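You operate a simulated robot arm through the tools that you are given. There is no shell and no other tool. Be economical: measure what you need, move in short steps, check, and stop when the job is done.

You run a simulated two-armed robot. Do the job below in one go: nothing can be reset, and whatever is moved stays where it is left.

Task
Take the lid off the blue tin on the plate bench and lay it down there.

The check looks at the end state, three seconds after you hand in, the way a careful person would. Anything else that was tipped, shoved, dropped, spilled or broken makes it a failure. A push-on lid holds only when it is set on centred and level and pressed home; a screw cap is set on level and turned clockwise until tight.

Robot
Two 7-joint arms with two-finger parallel grippers on one trunk, on a base that drives. Base frame: it is fixed to the floor where the robot stands at the start and does not move with it; the origin is under the middle of the robot, x ahead of it, y to its left, z up. Readings come in m, degrees, newtons and seconds.
The left shoulder is at the start at [0.05, 0.165, 1.155], the right one opposite. With the tool pointing down near the work surface each hand reaches from about 0.16 to 0.68 m from the robot's upright axis, wherever it stands, measured 20 degrees to its own side. Payload 3.91 kg a hand.
The TCP of each hand is the grasp point between the finger pads, 0.03 m short of the fingertips. In the tool frame z runs along the fingers and y along their closing line. The gripper opens to 0.11 m. The fingers are 0.02 m wide and 0.01 m thick; the gripper's body (0.048 by 0.112 m) begins 0.055 m behind the TCP.
Orientation is that of the tool frame in the base frame, as a unit quaternion [w, x, y, z]. With the fingers straight down and closing along the base's y, the tool's x points along the base's -x, its y along +y and its z along -z.

Tools
- The arms move only by the tool play_rows. It takes "left_increments", "right_increments" or both (then of equal length, played together; a hand with none holds still); each is a list of rows, each a list of 6 numbers: the shift along the tool's x, y, z in m, then the turn, a rotation vector about the tool's x, y, z in rad. In form: [[tx, ty, tz, wx, wy, wz], ...]. A call has 1 to 20 rows; each row is the pose to reach, as a shift and turn from the pose commanded when the call began, along the tool's axes at that moment. "left_gripper" and "right_gripper" are, for a hand that has rows, the closure, from 0 (fully open) to 1 (shut), set as the call begins (left out, the last holds). Each row takes 0.2 s and may step no farther than 0.05 m and 8.6 degrees from the row before; otherwise, or with a gripper value out of range, the whole call is refused. Where a pose cannot be reached the arm comes as near as it can. A force on the tool above 40 N (or 10 N above the force at the start of the call, whichever is more), or a blocked arm, ends the call early, and 0.2 s more pass. Each finger travels about 0.045 m/s and halts on what it meets, pressing with about 38 N; the grip force reading is that of the motor and also rises with nothing between the fingers. The clock runs only during rows and for 0.2 s after the last one: add rows that repeat a pose to give the fingers time. The reply holds the time, the measured pose of the TCP, the force on the tool along the base axes, the opening and the grip force, in the units named above and with some noise, with the torque about the TCP (base axes, N m) and any sound that the robot's microphone picked up.
- Cameras (640 x 400 px; columns grow to the right, rows downward): "scene" is now at [0.1078, 0.0075, 1.3449]; the picture's right is [0.05, -1.00, 0.00], its down [-0.53, -0.03, -0.84] and it looks along [0.84, 0.04, -0.54] (base axes); focal length 296 px, centre (320, 200). "left" rides on the left gripper at [0.072, -0.017, -0.103] in its tool frame; the picture's right is [0.23, 0.97, 0.00], its down [-0.76, 0.18, -0.62] and it looks along [-0.61, 0.14, 0.78] (tool axes); focal length 222 px, centre (320, 200). "right" rides on the right gripper at [0.072, 0.017, -0.103] in its tool frame; the picture's right is [-0.23, 0.97, 0.00], its down [-0.76, -0.18, -0.62] and it looks along [-0.61, -0.14, 0.78] (tool axes); focal length 222 px, centre (320, 200). There is no depth. A picture from a camera that has moved, and an enlarged one, comes with that camera's place and axes in the base frame and with its lens. The place of the scene camera against the robot may be out by one fixed shift of up to 0.025 m in any direction.
- camera(camera): a new picture of that camera. No time passes.
- raise_lower(by): slides the trunk up (or, below 0, down) by that many m; the arms and the scene camera ride with it, the base frame stays. It gives what a move gives, with no picture.
- base_move(legs): drives the robot by 1 to 6 legs, each [ahead, left, turn to the left] in m, m and degrees, along the robot's own axes; the way and the turn of a leg run together, so that a leg with both is an arc; at most 1.5 m and 180 degrees a leg. The arms and the cameras ride along, it lands a little off, and it stops where it bumps. It gives what a move gives.
- head_to(pan, tilt): turns the head with the scene camera to pan (to the left, within 80 degrees either way) and tilt (down, from -29 to 69), counted from straight ahead of the robot. It gives what a move gives.
- zoom(camera, box): a new picture of the part [left, top, right, bottom] of that camera's present view, enlarged. No time passes.
- close_job(): hands the job in; it is judged then, once.

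Go step by step. Nothing tells you exact positions but the pictures and the camera data: compare them with the known pose of the tool, close in by small moves and look again before you grip or let go. The budget is 120 turns and 100 pictures, counting those below and the enlarged ones. Unless the task says otherwise, let go and move clear before handing in, and close with one line.

The tools are called after "Call:" as name(argument=value, ...) on one line, values as JSON. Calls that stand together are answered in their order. play_rows: Moves the arms, as the interface text tells. Its arguments: {"type":"object","properties":{"left_increments":{"type":"array","items":{"type":"array","items":{"type":"number"}}},"left_gripper":{"type":"number"},"right_increments":{"type":"array","items":{"type":"array","items":{"type":"number"}}},"right_gripper":{"type":"number"}},"required":[]} The other tools are called the same way: raise_lower (by) slides the trunk up or down; base_move (legs) drives the base; head_to (pan, tilt) turns the head that bears the scene camera; camera (camera) takes a picture; zoom (camera, box) takes an enlarged picture of a part of a camera's view; close_job () hands the job in.

At the start:

```text
clock: 0.0
left_ee_pos: [0.5126, 0.2939, 1.0539]
left_tool_rot: [0.0, -0.001, 1.0, -0.001]
left_ft_force: [0.2, -0.2, -0.2]
left_torque: [0.01, 0.0, 0.01]
left_width: 0.1101
left_finger_force: 0.1
right_ee_pos: [0.3381, -0.0985, 1.0915]
right_tool_rot: [0.0, 0.0, 1.0, 0.002]
right_ft_force: [0.3, 0.2, -0.8]
right_torque: [0.0, -0.04, 0.01]
right_width: 0.1102
right_finger_force: 0.1
trunk travel left (down, up): [-0.375, 0.128]
robot x, y, heading: [-0.0027, 0.0056, -0.0]
head pan, tilt: [3.0, 32.3]
```

scene: 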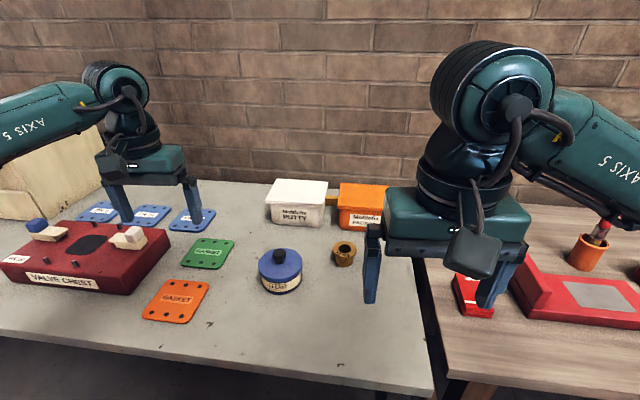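
right: 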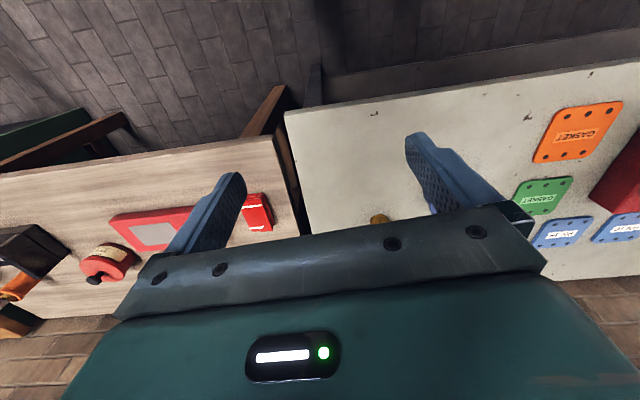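
left: 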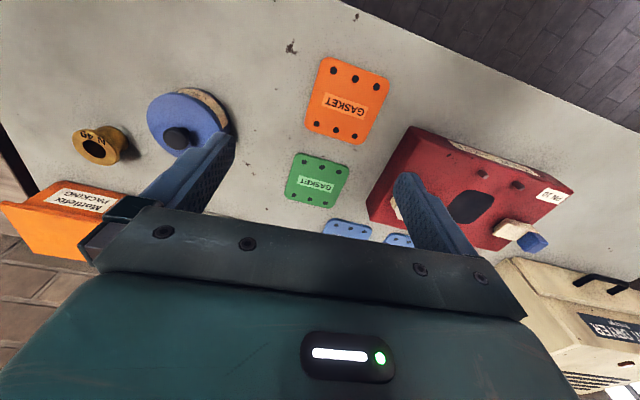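

I see a blue-lidded tin with a dark knob at about (0.58, 0.12) on the grey bench. I'll enlarge it to see how the lid is fixed.

Call:
zoom(camera="scene", box=[230, 230, 390, 330])

Call:
zoom(camera="left", box=[60, 60, 260, 185])

Call:
zoom(camera="scene", box=[400, 200, 640, 350])

```text
4.00 times, centred on (310, 280) of scene
camera zoom: at [0.1078, 0.0075, 1.3449], right [0.05, -1.0, 0.0], down [-0.53, -0.03, -0.84], along [0.84, 0.04, -0.54], focal length 1186 px, centre (360, -120)
```

zoom: 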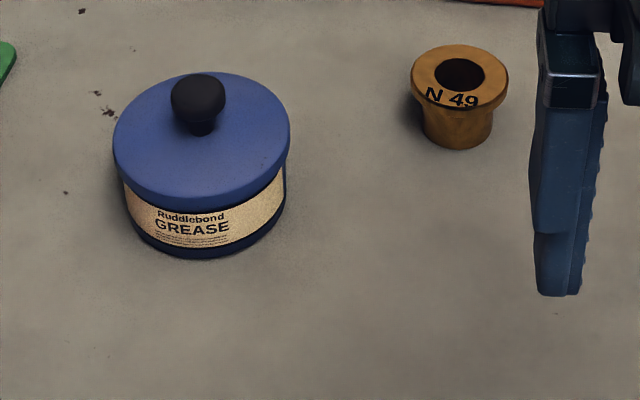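

```text
3.20 times, centred on (160, 122) of left
camera zoom: at [0.4401, 0.2759, 1.1575], right [-0.23, 0.97, 0.0], down [0.76, 0.18, 0.62], along [0.61, 0.14, -0.78], focal length 711 px, centre (832, 448)
```

zoom: 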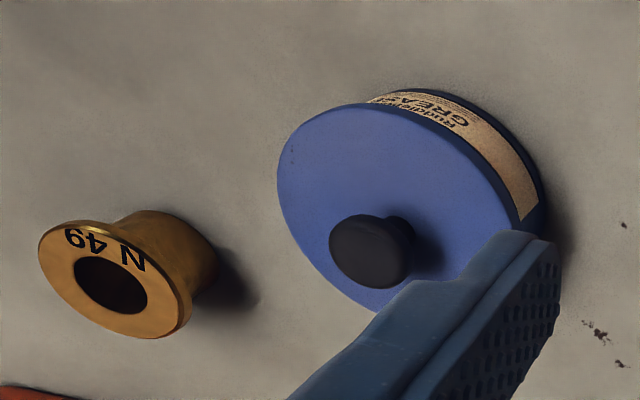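

```text
2.67 times, centred on (520, 275) of scene
camera zoom: at [0.1078, 0.0075, 1.3449], right [0.05, -1.0, 0.0], down [-0.53, -0.03, -0.84], along [0.84, 0.04, -0.54], focal length 791 px, centre (-213, 0)
```

zoom: 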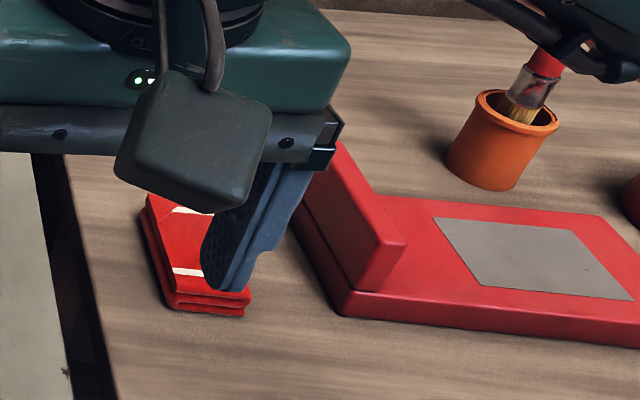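

The tin is a knobbed, push-on type, and from both views the knob top is at about (0.599, 0.121, 0.885). I'll bring the open left hand over it.

Call:
play_rows(left_increments=[[-0.017, -0.035, 0.011, 0, 0, 0], [-0.034, -0.069, 0.022, 0, 0, 0], [-0.052, -0.104, 0.032, 0, 0, 0], [-0.069, -0.138, 0.043, 0, 0, 0], [-0.086, -0.173, 0.054, 0, 0, 0], [-0.086, -0.173, 0.074, 0, 0, 0], [-0.086, -0.173, 0.074, 0, 0, 0]], left_gripper=0.3)

Call:
camera(camera="left")

Call:
camera(camera="scene")

```text
clock: 1.6
left_ee_pos: [0.5996, 0.1205, 0.9828]
left_tool_rot: [0.0, -0.001, 1.0, 0.0]
left_ft_force: [-0.4, 0.0, 0.2]
left_torque: [0.0, 0.03, 0.0]
left_width: 0.0769
left_finger_force: 0.0
right_ee_pos: [0.3374, -0.0974, 1.0916]
right_tool_rot: [0.0, 0.0, 1.0, 0.002]
right_ft_force: [0.9, 0.2, -0.4]
right_torque: [0.01, 0.01, 0.03]
right_width: 0.1101
right_finger_force: 0.1
trunk travel left (down, up): [-0.375, 0.128]
robot x, y, heading: [0.0008, 0.0001, 0.1]
head pan, tilt: [3.0, 32.3]
```

```text
93 pictures are left
camera left: at [0.5267, 0.1028, 1.0843], right [-0.23, 0.97, 0.0], down [0.76, 0.18, 0.62], along [0.61, 0.14, -0.78], focal length 222 px, centre (320, 200)
```

left: 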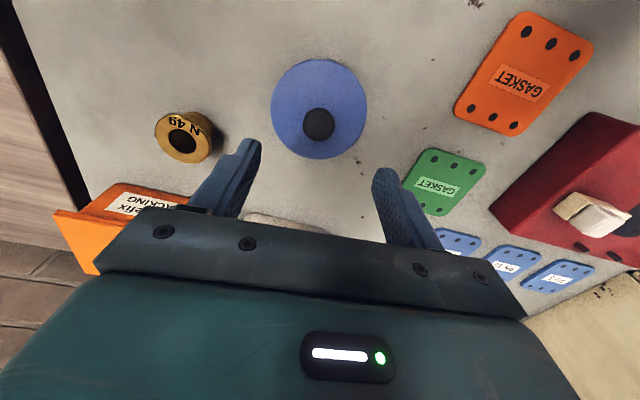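

```text
92 pictures are left
camera scene: at [0.1077, 0.0073, 1.3449], right [0.05, -1.0, 0.0], down [-0.53, -0.03, -0.84], along [0.84, 0.04, -0.54], focal length 296 px, centre (320, 200)
```

scene: 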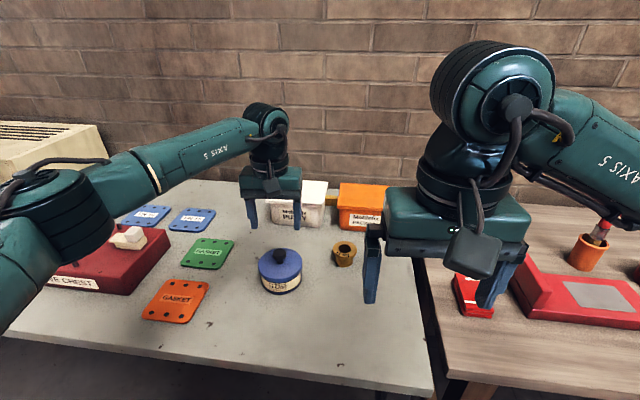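

The knob comes out at about (0.598, 0.118) with its top at z ≈ 0.882. I'll shift slightly, lower until the fingertips are just above the knob, and look again.

Call:
play_rows(left_increments=[[0.002, -0.0025, 0.025, 0, 0, 0], [0.002, -0.0025, 0.05, 0, 0, 0], [0.002, -0.0025, 0.06, 0, 0, 0], [0.002, -0.0025, 0.06, 0, 0, 0]])

Call:
camera(camera="left")

Call:
zoom(camera="scene", box=[200, 200, 360, 300])

```text
clock: 2.6
left_ee_pos: [0.5981, 0.1172, 0.9225]
left_tool_rot: [0.0, -0.001, 1.0, 0.0]
left_ft_force: [0.4, 0.5, -0.1]
left_torque: [0.01, 0.01, 0.0]
left_width: 0.0768
left_finger_force: 0.0
right_ee_pos: [0.3384, -0.0988, 1.0915]
right_tool_rot: [0.0, 0.001, 1.0, 0.0]
right_ft_force: [0.3, -0.2, -0.2]
right_torque: [-0.01, 0.0, -0.02]
right_width: 0.1099
right_finger_force: 0.0
trunk travel left (down, up): [-0.375, 0.128]
robot x, y, heading: [0.0028, 0.0029, -0.1]
head pan, tilt: [3.0, 32.3]
```

```text
91 pictures are left
camera left: at [0.525, 0.1003, 1.0249], right [-0.23, 0.97, 0.0], down [0.76, 0.18, 0.62], along [0.61, 0.14, -0.78], focal length 222 px, centre (320, 200)
```

left: 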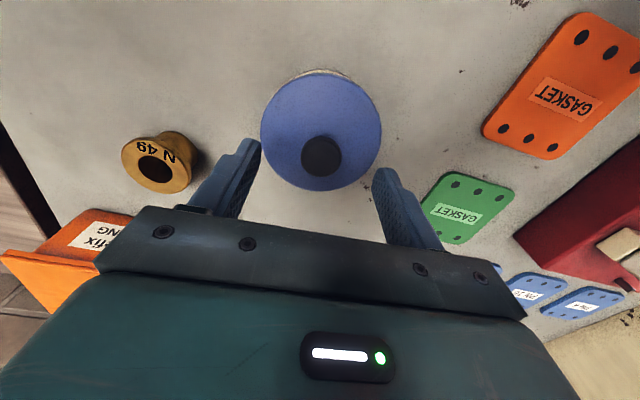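

```text
4.00 times, centred on (280, 250) of scene
camera zoom: at [0.1078, 0.0075, 1.3449], right [0.05, -1.0, 0.0], down [-0.53, -0.03, -0.84], along [0.84, 0.04, -0.54], focal length 1186 px, centre (480, 0)
```

zoom: 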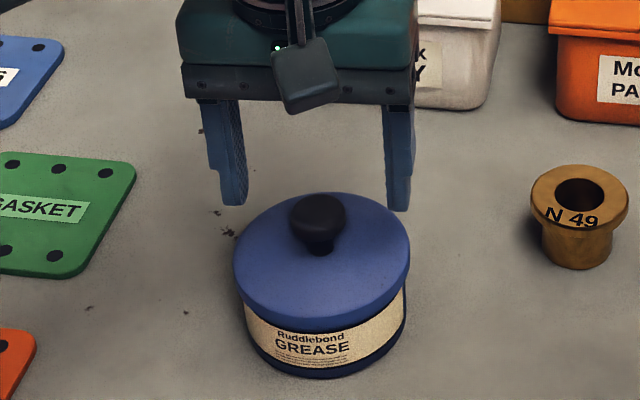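

The knob at (0.598, 0.1176) is lined up between the fingers. I'll lower so the tips flank its head and then close.

Call:
play_rows(left_increments=[[0, 0, 0.012, 0, 0, 0], [0, 0, 0.02, 0, 0, 0], [0, 0, 0.026, 0, 0, 0], [0, 0, 0.026, 0, 0, 0]], left_gripper=0.55)

Call:
zoom(camera="scene", box=[200, 200, 360, 300])

Call:
zoom(camera="left", box=[160, 100, 480, 300])

```text
clock: 3.6
left_ee_pos: [0.5957, 0.1191, 0.8942]
left_tool_rot: [0.0, 0.0, 1.0, 0.0]
left_ft_force: [-0.5, 0.1, 0.3]
left_torque: [0.02, 0.03, -0.01]
left_width: 0.0494
left_finger_force: 0.1
right_ee_pos: [0.3382, -0.0976, 1.092]
right_tool_rot: [0.0, 0.0, 1.0, 0.0]
right_ft_force: [-0.8, -1.0, 0.0]
right_torque: [0.02, 0.0, 0.01]
right_width: 0.1099
right_finger_force: 0.1
trunk travel left (down, up): [-0.375, 0.128]
robot x, y, heading: [0.0032, 0.0024, -0.1]
head pan, tilt: [3.0, 32.3]
```

```text
4.00 times, centred on (280, 250) of scene
camera zoom: at [0.1078, 0.0075, 1.3449], right [0.05, -1.0, 0.0], down [-0.53, -0.03, -0.84], along [0.84, 0.04, -0.54], focal length 1186 px, centre (480, 0)
```

zoom: 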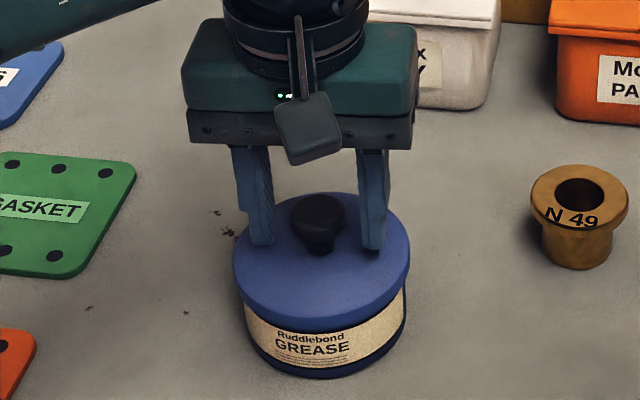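

```text
2.00 times, centred on (320, 200) of left
camera zoom: at [0.5236, 0.101, 0.9979], right [-0.23, 0.97, 0.0], down [0.76, 0.18, 0.62], along [0.61, 0.14, -0.78], focal length 444 px, centre (320, 200)
```

zoom: 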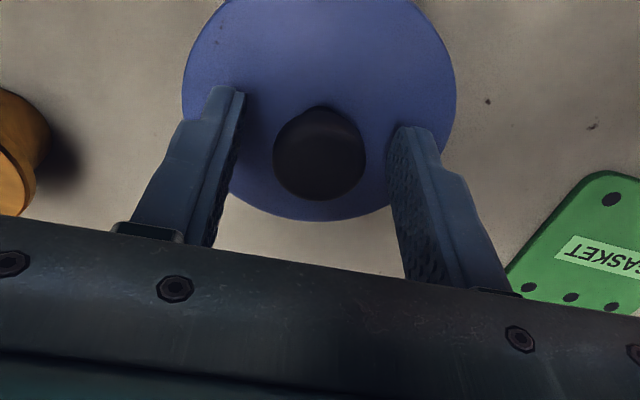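

The fingers flank the knob and are well centred. Now I'll close on it.

Call:
play_rows(left_increments=[[0, 0, 0.0, 0, 0, 0], [0, 0, 0, 0, 0, 0], [0, 0, 0, 0, 0, 0], [0, 0, 0, 0, 0, 0], [0, 0, 0, 0, 0, 0]], left_gripper=1.0)

Call:
zoom(camera="scene", box=[200, 200, 360, 300])

```text
clock: 4.8
left_ee_pos: [0.5955, 0.1187, 0.8956]
left_tool_rot: [0.0, -0.001, 1.0, -0.001]
left_ft_force: [-0.3, 2.4, 0.2]
left_torque: [0.06, 0.02, 0.02]
left_width: 0.0283
left_finger_force: 38.0
right_ee_pos: [0.3387, -0.0973, 1.0922]
right_tool_rot: [0.0, 0.0, 1.0, 0.002]
right_ft_force: [-0.3, 0.4, -0.6]
right_torque: [-0.01, 0.02, -0.03]
right_width: 0.11
right_finger_force: 0.0
trunk travel left (down, up): [-0.375, 0.128]
robot x, y, heading: [-0.0002, -0.0006, -0.0]
head pan, tilt: [3.0, 32.3]
```

```text
4.00 times, centred on (280, 250) of scene
camera zoom: at [0.1077, 0.0079, 1.3449], right [0.05, -1.0, 0.0], down [-0.53, -0.03, -0.84], along [0.84, 0.04, -0.54], focal length 1186 px, centre (480, 0)
```

zoom: 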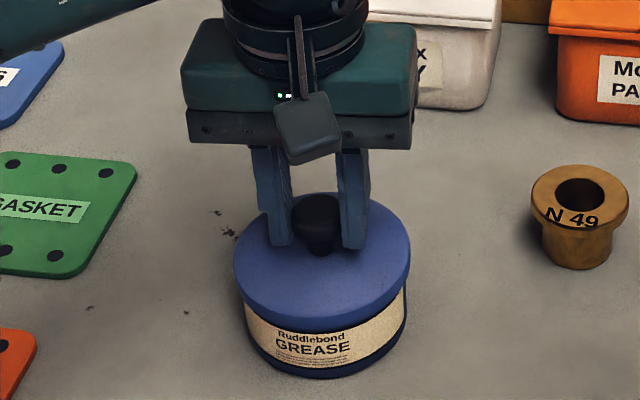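

The knob is held at 28 mm opening. I'll lift a little in small steps and watch the force.

Call:
play_rows(left_increments=[[0, 0, -0.002, 0, 0, 0], [0, 0, -0.004, 0, 0, 0], [0, 0, -0.006, 0, 0, 0], [0, 0, -0.008, 0, 0, 0], [0, 0, -0.01, 0, 0, 0]])

Call:
zoom(camera="scene", box=[200, 200, 360, 300])

```text
clock: 6.0
left_ee_pos: [0.5975, 0.1186, 0.9055]
left_tool_rot: [0.0, -0.001, 1.0, -0.001]
left_ft_force: [0.0, -0.6, -0.4]
left_torque: [0.02, 0.0, 0.03]
left_width: 0.0282
left_finger_force: 38.3
right_ee_pos: [0.3388, -0.0983, 1.0917]
right_tool_rot: [0.0, 0.001, 1.0, 0.002]
right_ft_force: [0.8, -0.1, -0.6]
right_torque: [-0.05, 0.0, 0.02]
right_width: 0.1097
right_finger_force: 0.0
trunk travel left (down, up): [-0.375, 0.128]
robot x, y, heading: [0.0012, -0.003, 0.2]
head pan, tilt: [3.0, 32.3]
heard: snap
```

```text
4.00 times, centred on (280, 250) of scene
camera zoom: at [0.1078, 0.0075, 1.3449], right [0.05, -1.0, 0.0], down [-0.53, -0.03, -0.84], along [0.84, 0.04, -0.54], focal length 1186 px, centre (480, 0)
```

zoom: 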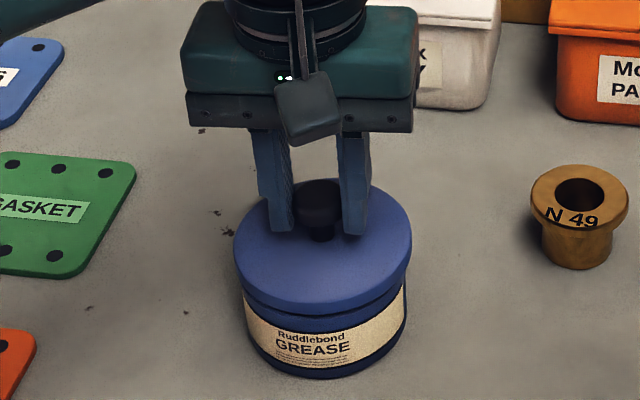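

A snap was heard and the lid has come free, with the tin staying put. I'll lift it clear and move the right hand outward to make room at the bench front.

Call:
play_rows(left_increments=[[0, 0, -0.02, 0, 0, 0], [0, 0, -0.04, 0, 0, 0], [0, 0, -0.06, 0, 0, 0], [0, 0, -0.08, 0, 0, 0], [0, 0, -0.08, 0, 0, 0]], right_increments=[[0, -0.03, 0, 0, 0, 0], [0, -0.06, 0, 0, 0, 0], [0, -0.09, 0, 0, 0, 0], [0, -0.12, 0, 0, 0, 0], [0, -0.12, 0, 0, 0, 0]])

Call:
camera(camera="scene")

```text
clock: 7.2
left_ee_pos: [0.5978, 0.1172, 0.9866]
left_tool_rot: [0.0, 0.0, 1.0, 0.0]
left_ft_force: [0.7, 0.1, -0.5]
left_torque: [0.03, -0.04, -0.01]
left_width: 0.0283
left_finger_force: 37.8
right_ee_pos: [0.339, -0.219, 1.0923]
right_tool_rot: [0.0, -0.001, 1.0, 0.001]
right_ft_force: [0.1, -1.2, -0.6]
right_torque: [0.02, -0.03, 0.02]
right_width: 0.1098
right_finger_force: 0.0
trunk travel left (down, up): [-0.375, 0.128]
robot x, y, heading: [0.0065, -0.0008, -0.0]
head pan, tilt: [3.0, 32.3]
```

```text
85 pictures are left
camera scene: at [0.108, 0.0078, 1.3448], right [0.05, -1.0, 0.0], down [-0.53, -0.03, -0.84], along [0.84, 0.04, -0.54], focal length 296 px, centre (320, 200)
```

scene: 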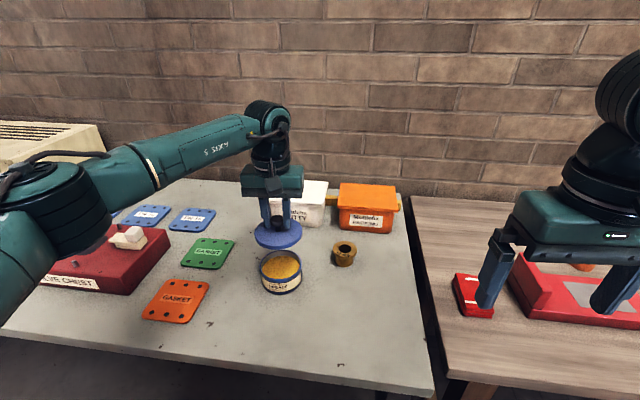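

The lid is off and the open tin stands still. I'll carry the lid to the clear front area at about (0.48, 0.03).

Call:
play_rows(left_increments=[[0.03, -0.022, 0, 0, 0, 0], [0.06, -0.044, 0, 0, 0, 0], [0.09, -0.066, 0, 0, 0, 0], [0.118, -0.087, 0, 0, 0, 0], [0.118, -0.087, 0.03, 0, 0, 0], [0.118, -0.087, 0.06, 0, 0, 0], [0.118, -0.087, 0.09, 0, 0, 0], [0.118, -0.087, 0.1, 0, 0, 0], [0.118, -0.087, 0.1, 0, 0, 0]])

Call:
camera(camera="scene")

Call:
camera(camera="left")

```text
clock: 9.2
left_ee_pos: [0.4776, 0.031, 0.8858]
left_tool_rot: [0.0, -0.001, 1.0, 0.0]
left_ft_force: [0.7, 0.2, -0.5]
left_torque: [-0.02, 0.02, 0.03]
left_width: 0.028
left_finger_force: 38.1
right_ee_pos: [0.3375, -0.2185, 1.0915]
right_tool_rot: [0.0, 0.0, 1.0, 0.001]
right_ft_force: [-0.3, -0.2, -0.4]
right_torque: [0.01, 0.0, 0.02]
right_width: 0.11
right_finger_force: 0.0
trunk travel left (down, up): [-0.375, 0.128]
robot x, y, heading: [0.005, -0.0007, 0.1]
head pan, tilt: [3.0, 32.3]
```

```text
84 pictures are left
camera scene: at [0.1078, 0.0075, 1.3449], right [0.05, -1.0, 0.0], down [-0.53, -0.03, -0.84], along [0.84, 0.04, -0.54], focal length 296 px, centre (320, 200)
```

scene: 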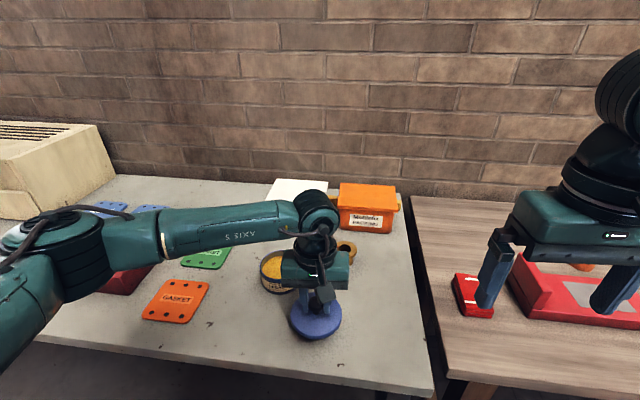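

```text
83 pictures are left
camera left: at [0.4053, 0.0137, 0.9874], right [-0.23, 0.97, 0.0], down [0.76, 0.18, 0.62], along [0.61, 0.14, -0.78], focal length 222 px, centre (320, 200)
```

left: 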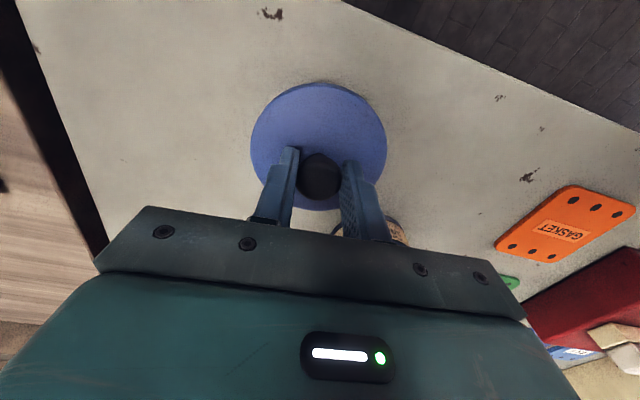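

The spot is clear. I'll lower it slowly, expecting contact around TCP z ≈ 0.85.

Call:
play_rows(left_increments=[[0, 0, 0.008, 0, 0, 0], [0, 0, 0.016, 0, 0, 0], [0, 0, 0.023, 0, 0, 0], [0, 0, 0.027, 0, 0, 0], [0, 0, 0.027, 0, 0, 0]])

Call:
zoom(camera="scene", box=[240, 260, 400, 360])

```text
clock: 10.4
left_ee_pos: [0.479, 0.0309, 0.8564]
left_tool_rot: [0.0, 0.0, 1.0, 0.0]
left_ft_force: [-0.6, -0.7, -0.7]
left_torque: [-0.02, -0.01, -0.01]
left_width: 0.0284
left_finger_force: 37.7
right_ee_pos: [0.3375, -0.2192, 1.092]
right_tool_rot: [0.0, -0.001, 1.0, 0.0]
right_ft_force: [0.2, -0.9, -0.2]
right_torque: [-0.02, 0.0, -0.02]
right_width: 0.1101
right_finger_force: 0.1
trunk travel left (down, up): [-0.375, 0.128]
robot x, y, heading: [-0.0021, -0.0003, 0.1]
head pan, tilt: [3.0, 32.3]
```

```text
4.00 times, centred on (320, 310) of scene
camera zoom: at [0.1078, 0.0075, 1.3449], right [0.05, -1.0, 0.0], down [-0.53, -0.03, -0.84], along [0.84, 0.04, -0.54], focal length 1186 px, centre (320, -240)
```

zoom: 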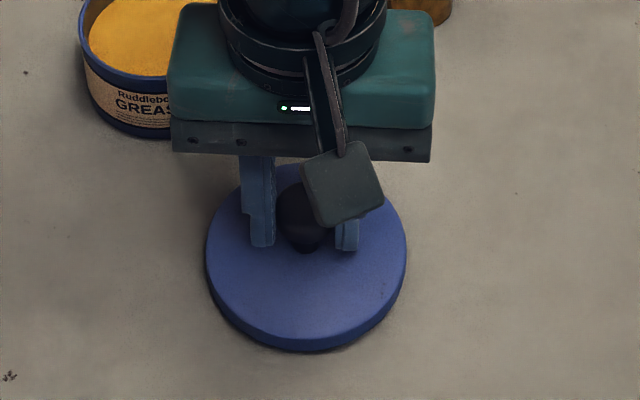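

Nearly down, with no contact force yet. I'll continue in 2 mm steps.

Call:
play_rows(left_increments=[[0, 0, 0.002, 0, 0, 0], [0, 0, 0.004, 0, 0, 0], [0, 0, 0.005, 0, 0, 0]])

Call:
zoom(camera="scene", box=[240, 260, 400, 360])

```text
clock: 11.2
left_ee_pos: [0.4788, 0.0307, 0.8534]
left_tool_rot: [0.0, 0.0, 1.0, 0.0]
left_ft_force: [-0.1, -0.5, -0.9]
left_torque: [0.0, -0.03, 0.01]
left_width: 0.0283
left_finger_force: 38.1
right_ee_pos: [0.3382, -0.2182, 1.092]
right_tool_rot: [0.0, 0.0, 1.0, 0.001]
right_ft_force: [-0.2, -0.2, -0.6]
right_torque: [0.01, 0.01, 0.03]
right_width: 0.1101
right_finger_force: 0.0
trunk travel left (down, up): [-0.375, 0.128]
robot x, y, heading: [-0.0009, 0.0007, 0.1]
head pan, tilt: [3.0, 32.3]
```

```text
4.00 times, centred on (320, 310) of scene
camera zoom: at [0.1078, 0.0075, 1.3449], right [0.05, -1.0, 0.0], down [-0.53, -0.03, -0.84], along [0.84, 0.04, -0.54], focal length 1186 px, centre (320, -240)
```

zoom: 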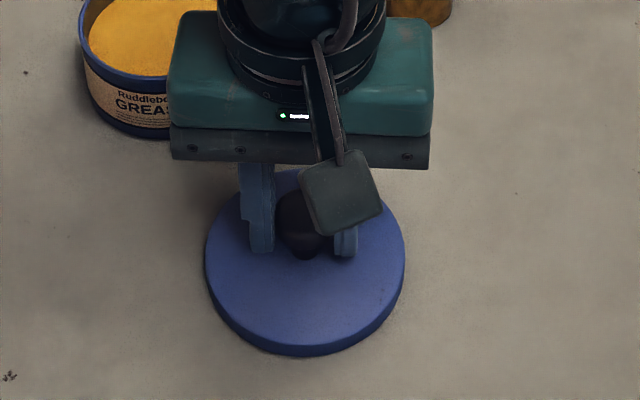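

Call:
play_rows(left_increments=[[0, 0, 0.002, 0, 0, 0], [0, 0, 0.004, 0, 0, 0], [0, 0, 0.004, 0, 0, 0]])

```text
clock: 12.0
left_ee_pos: [0.4785, 0.0313, 0.8499]
left_tool_rot: [0.001, -0.001, 1.0, 0.001]
left_ft_force: [-0.7, 1.3, 7.4]
left_torque: [0.02, 0.15, 0.04]
left_width: 0.0282
left_finger_force: 38.1
right_ee_pos: [0.3373, -0.2183, 1.0921]
right_tool_rot: [0.0, 0.001, 1.0, 0.001]
right_ft_force: [-0.3, -0.5, 0.2]
right_torque: [-0.04, 0.01, 0.03]
right_width: 0.1098
right_finger_force: 0.0
trunk travel left (down, up): [-0.375, 0.128]
robot x, y, heading: [0.0008, 0.0005, 0.2]
head pan, tilt: [3.0, 32.3]
```

The 7 N upward force shows the lid is resting on the bench. I'll open partway and check before rising.

Call:
play_rows(left_increments=[[0, 0, 0, 0, 0, 0], [0, 0, 0, 0, 0, 0], [0, 0, 0, 0, 0, 0], [0, 0, 0, 0, 0, 0]], left_gripper=0.45)

Call:
zoom(camera="left", box=[160, 60, 480, 260])

```text
clock: 13.0
left_ee_pos: [0.4793, 0.0315, 0.8487]
left_tool_rot: [0.0, 0.0, 1.0, 0.0]
left_ft_force: [-0.2, -0.4, -0.3]
left_torque: [0.01, -0.04, 0.01]
left_width: 0.0605
left_finger_force: 0.0
right_ee_pos: [0.3382, -0.2184, 1.0919]
right_tool_rot: [0.0, 0.0, 1.0, 0.0]
right_ft_force: [-0.4, -0.7, -0.8]
right_torque: [-0.02, 0.01, 0.0]
right_width: 0.1101
right_finger_force: 0.0
trunk travel left (down, up): [-0.375, 0.128]
robot x, y, heading: [-0.0025, 0.0016, -0.1]
head pan, tilt: [3.0, 32.3]
```

```text
2.00 times, centred on (320, 160) of left
camera zoom: at [0.406, 0.0136, 0.9515], right [-0.23, 0.97, 0.0], down [0.76, 0.18, 0.62], along [0.61, 0.14, -0.78], focal length 444 px, centre (320, 280)
```

zoom: 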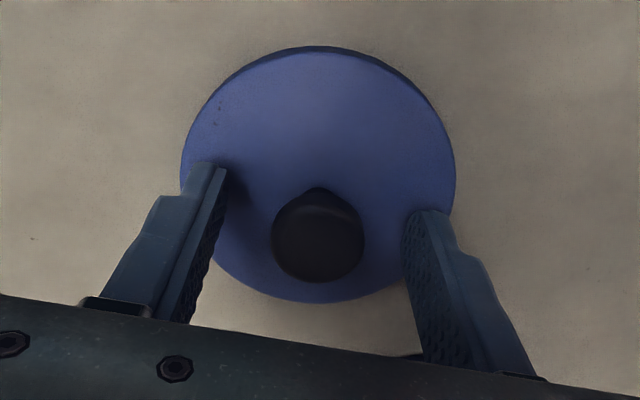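

The lid lies flat and the fingers are clear of the knob. I'll rise straight up, then move aside to the left.

Call:
play_rows(left_increments=[[0, 0, -0.03, 0, 0, 0], [0, 0, -0.07, 0, 0, 0], [0, 0, -0.11, 0, 0, 0], [0, 0, -0.15, 0, 0, 0], [0, 0, -0.19, 0, 0, 0], [0, 0.04, -0.2, 0, 0, 0], [0, 0.08, -0.2, 0, 0, 0], [0, 0.12, -0.2, 0, 0, 0], [0, 0.16, -0.2, 0, 0, 0], [0, 0.2, -0.2, 0, 0, 0], [0, 0.24, -0.2, 0, 0, 0]])

Call:
camera(camera="scene")

```text
clock: 15.4
left_ee_pos: [0.4799, 0.2693, 1.0498]
left_tool_rot: [0.0, 0.0, 1.0, 0.0]
left_ft_force: [0.7, 0.1, -0.6]
left_torque: [-0.03, 0.01, -0.05]
left_width: 0.0605
left_finger_force: 0.2
right_ee_pos: [0.3383, -0.2195, 1.0923]
right_tool_rot: [-0.001, 0.0, 1.0, 0.001]
right_ft_force: [-0.4, -0.2, 0.3]
right_torque: [-0.03, 0.01, 0.01]
right_width: 0.1099
right_finger_force: 0.2
trunk travel left (down, up): [-0.375, 0.128]
robot x, y, heading: [0.0023, 0.0021, -0.0]
head pan, tilt: [3.0, 32.3]
```

```text
79 pictures are left
camera scene: at [0.1077, 0.0081, 1.3449], right [0.05, -1.0, 0.0], down [-0.53, -0.03, -0.84], along [0.84, 0.04, -0.54], focal length 296 px, centre (320, 200)
```

scene: 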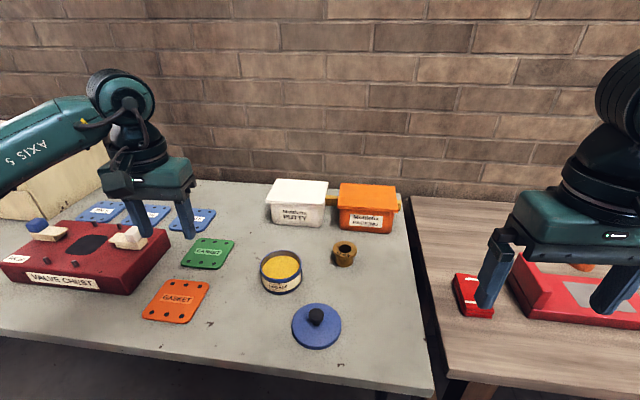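

The lid lies flat on the bench in front of the open tin, nothing else has moved, and both hands are clear. I'm handing in.

Call:
close_job()

```text
The job is handed in.
```

The blue tin's lid is off and lying flat on the plate bench in front of the tin, and nothing else was moved.
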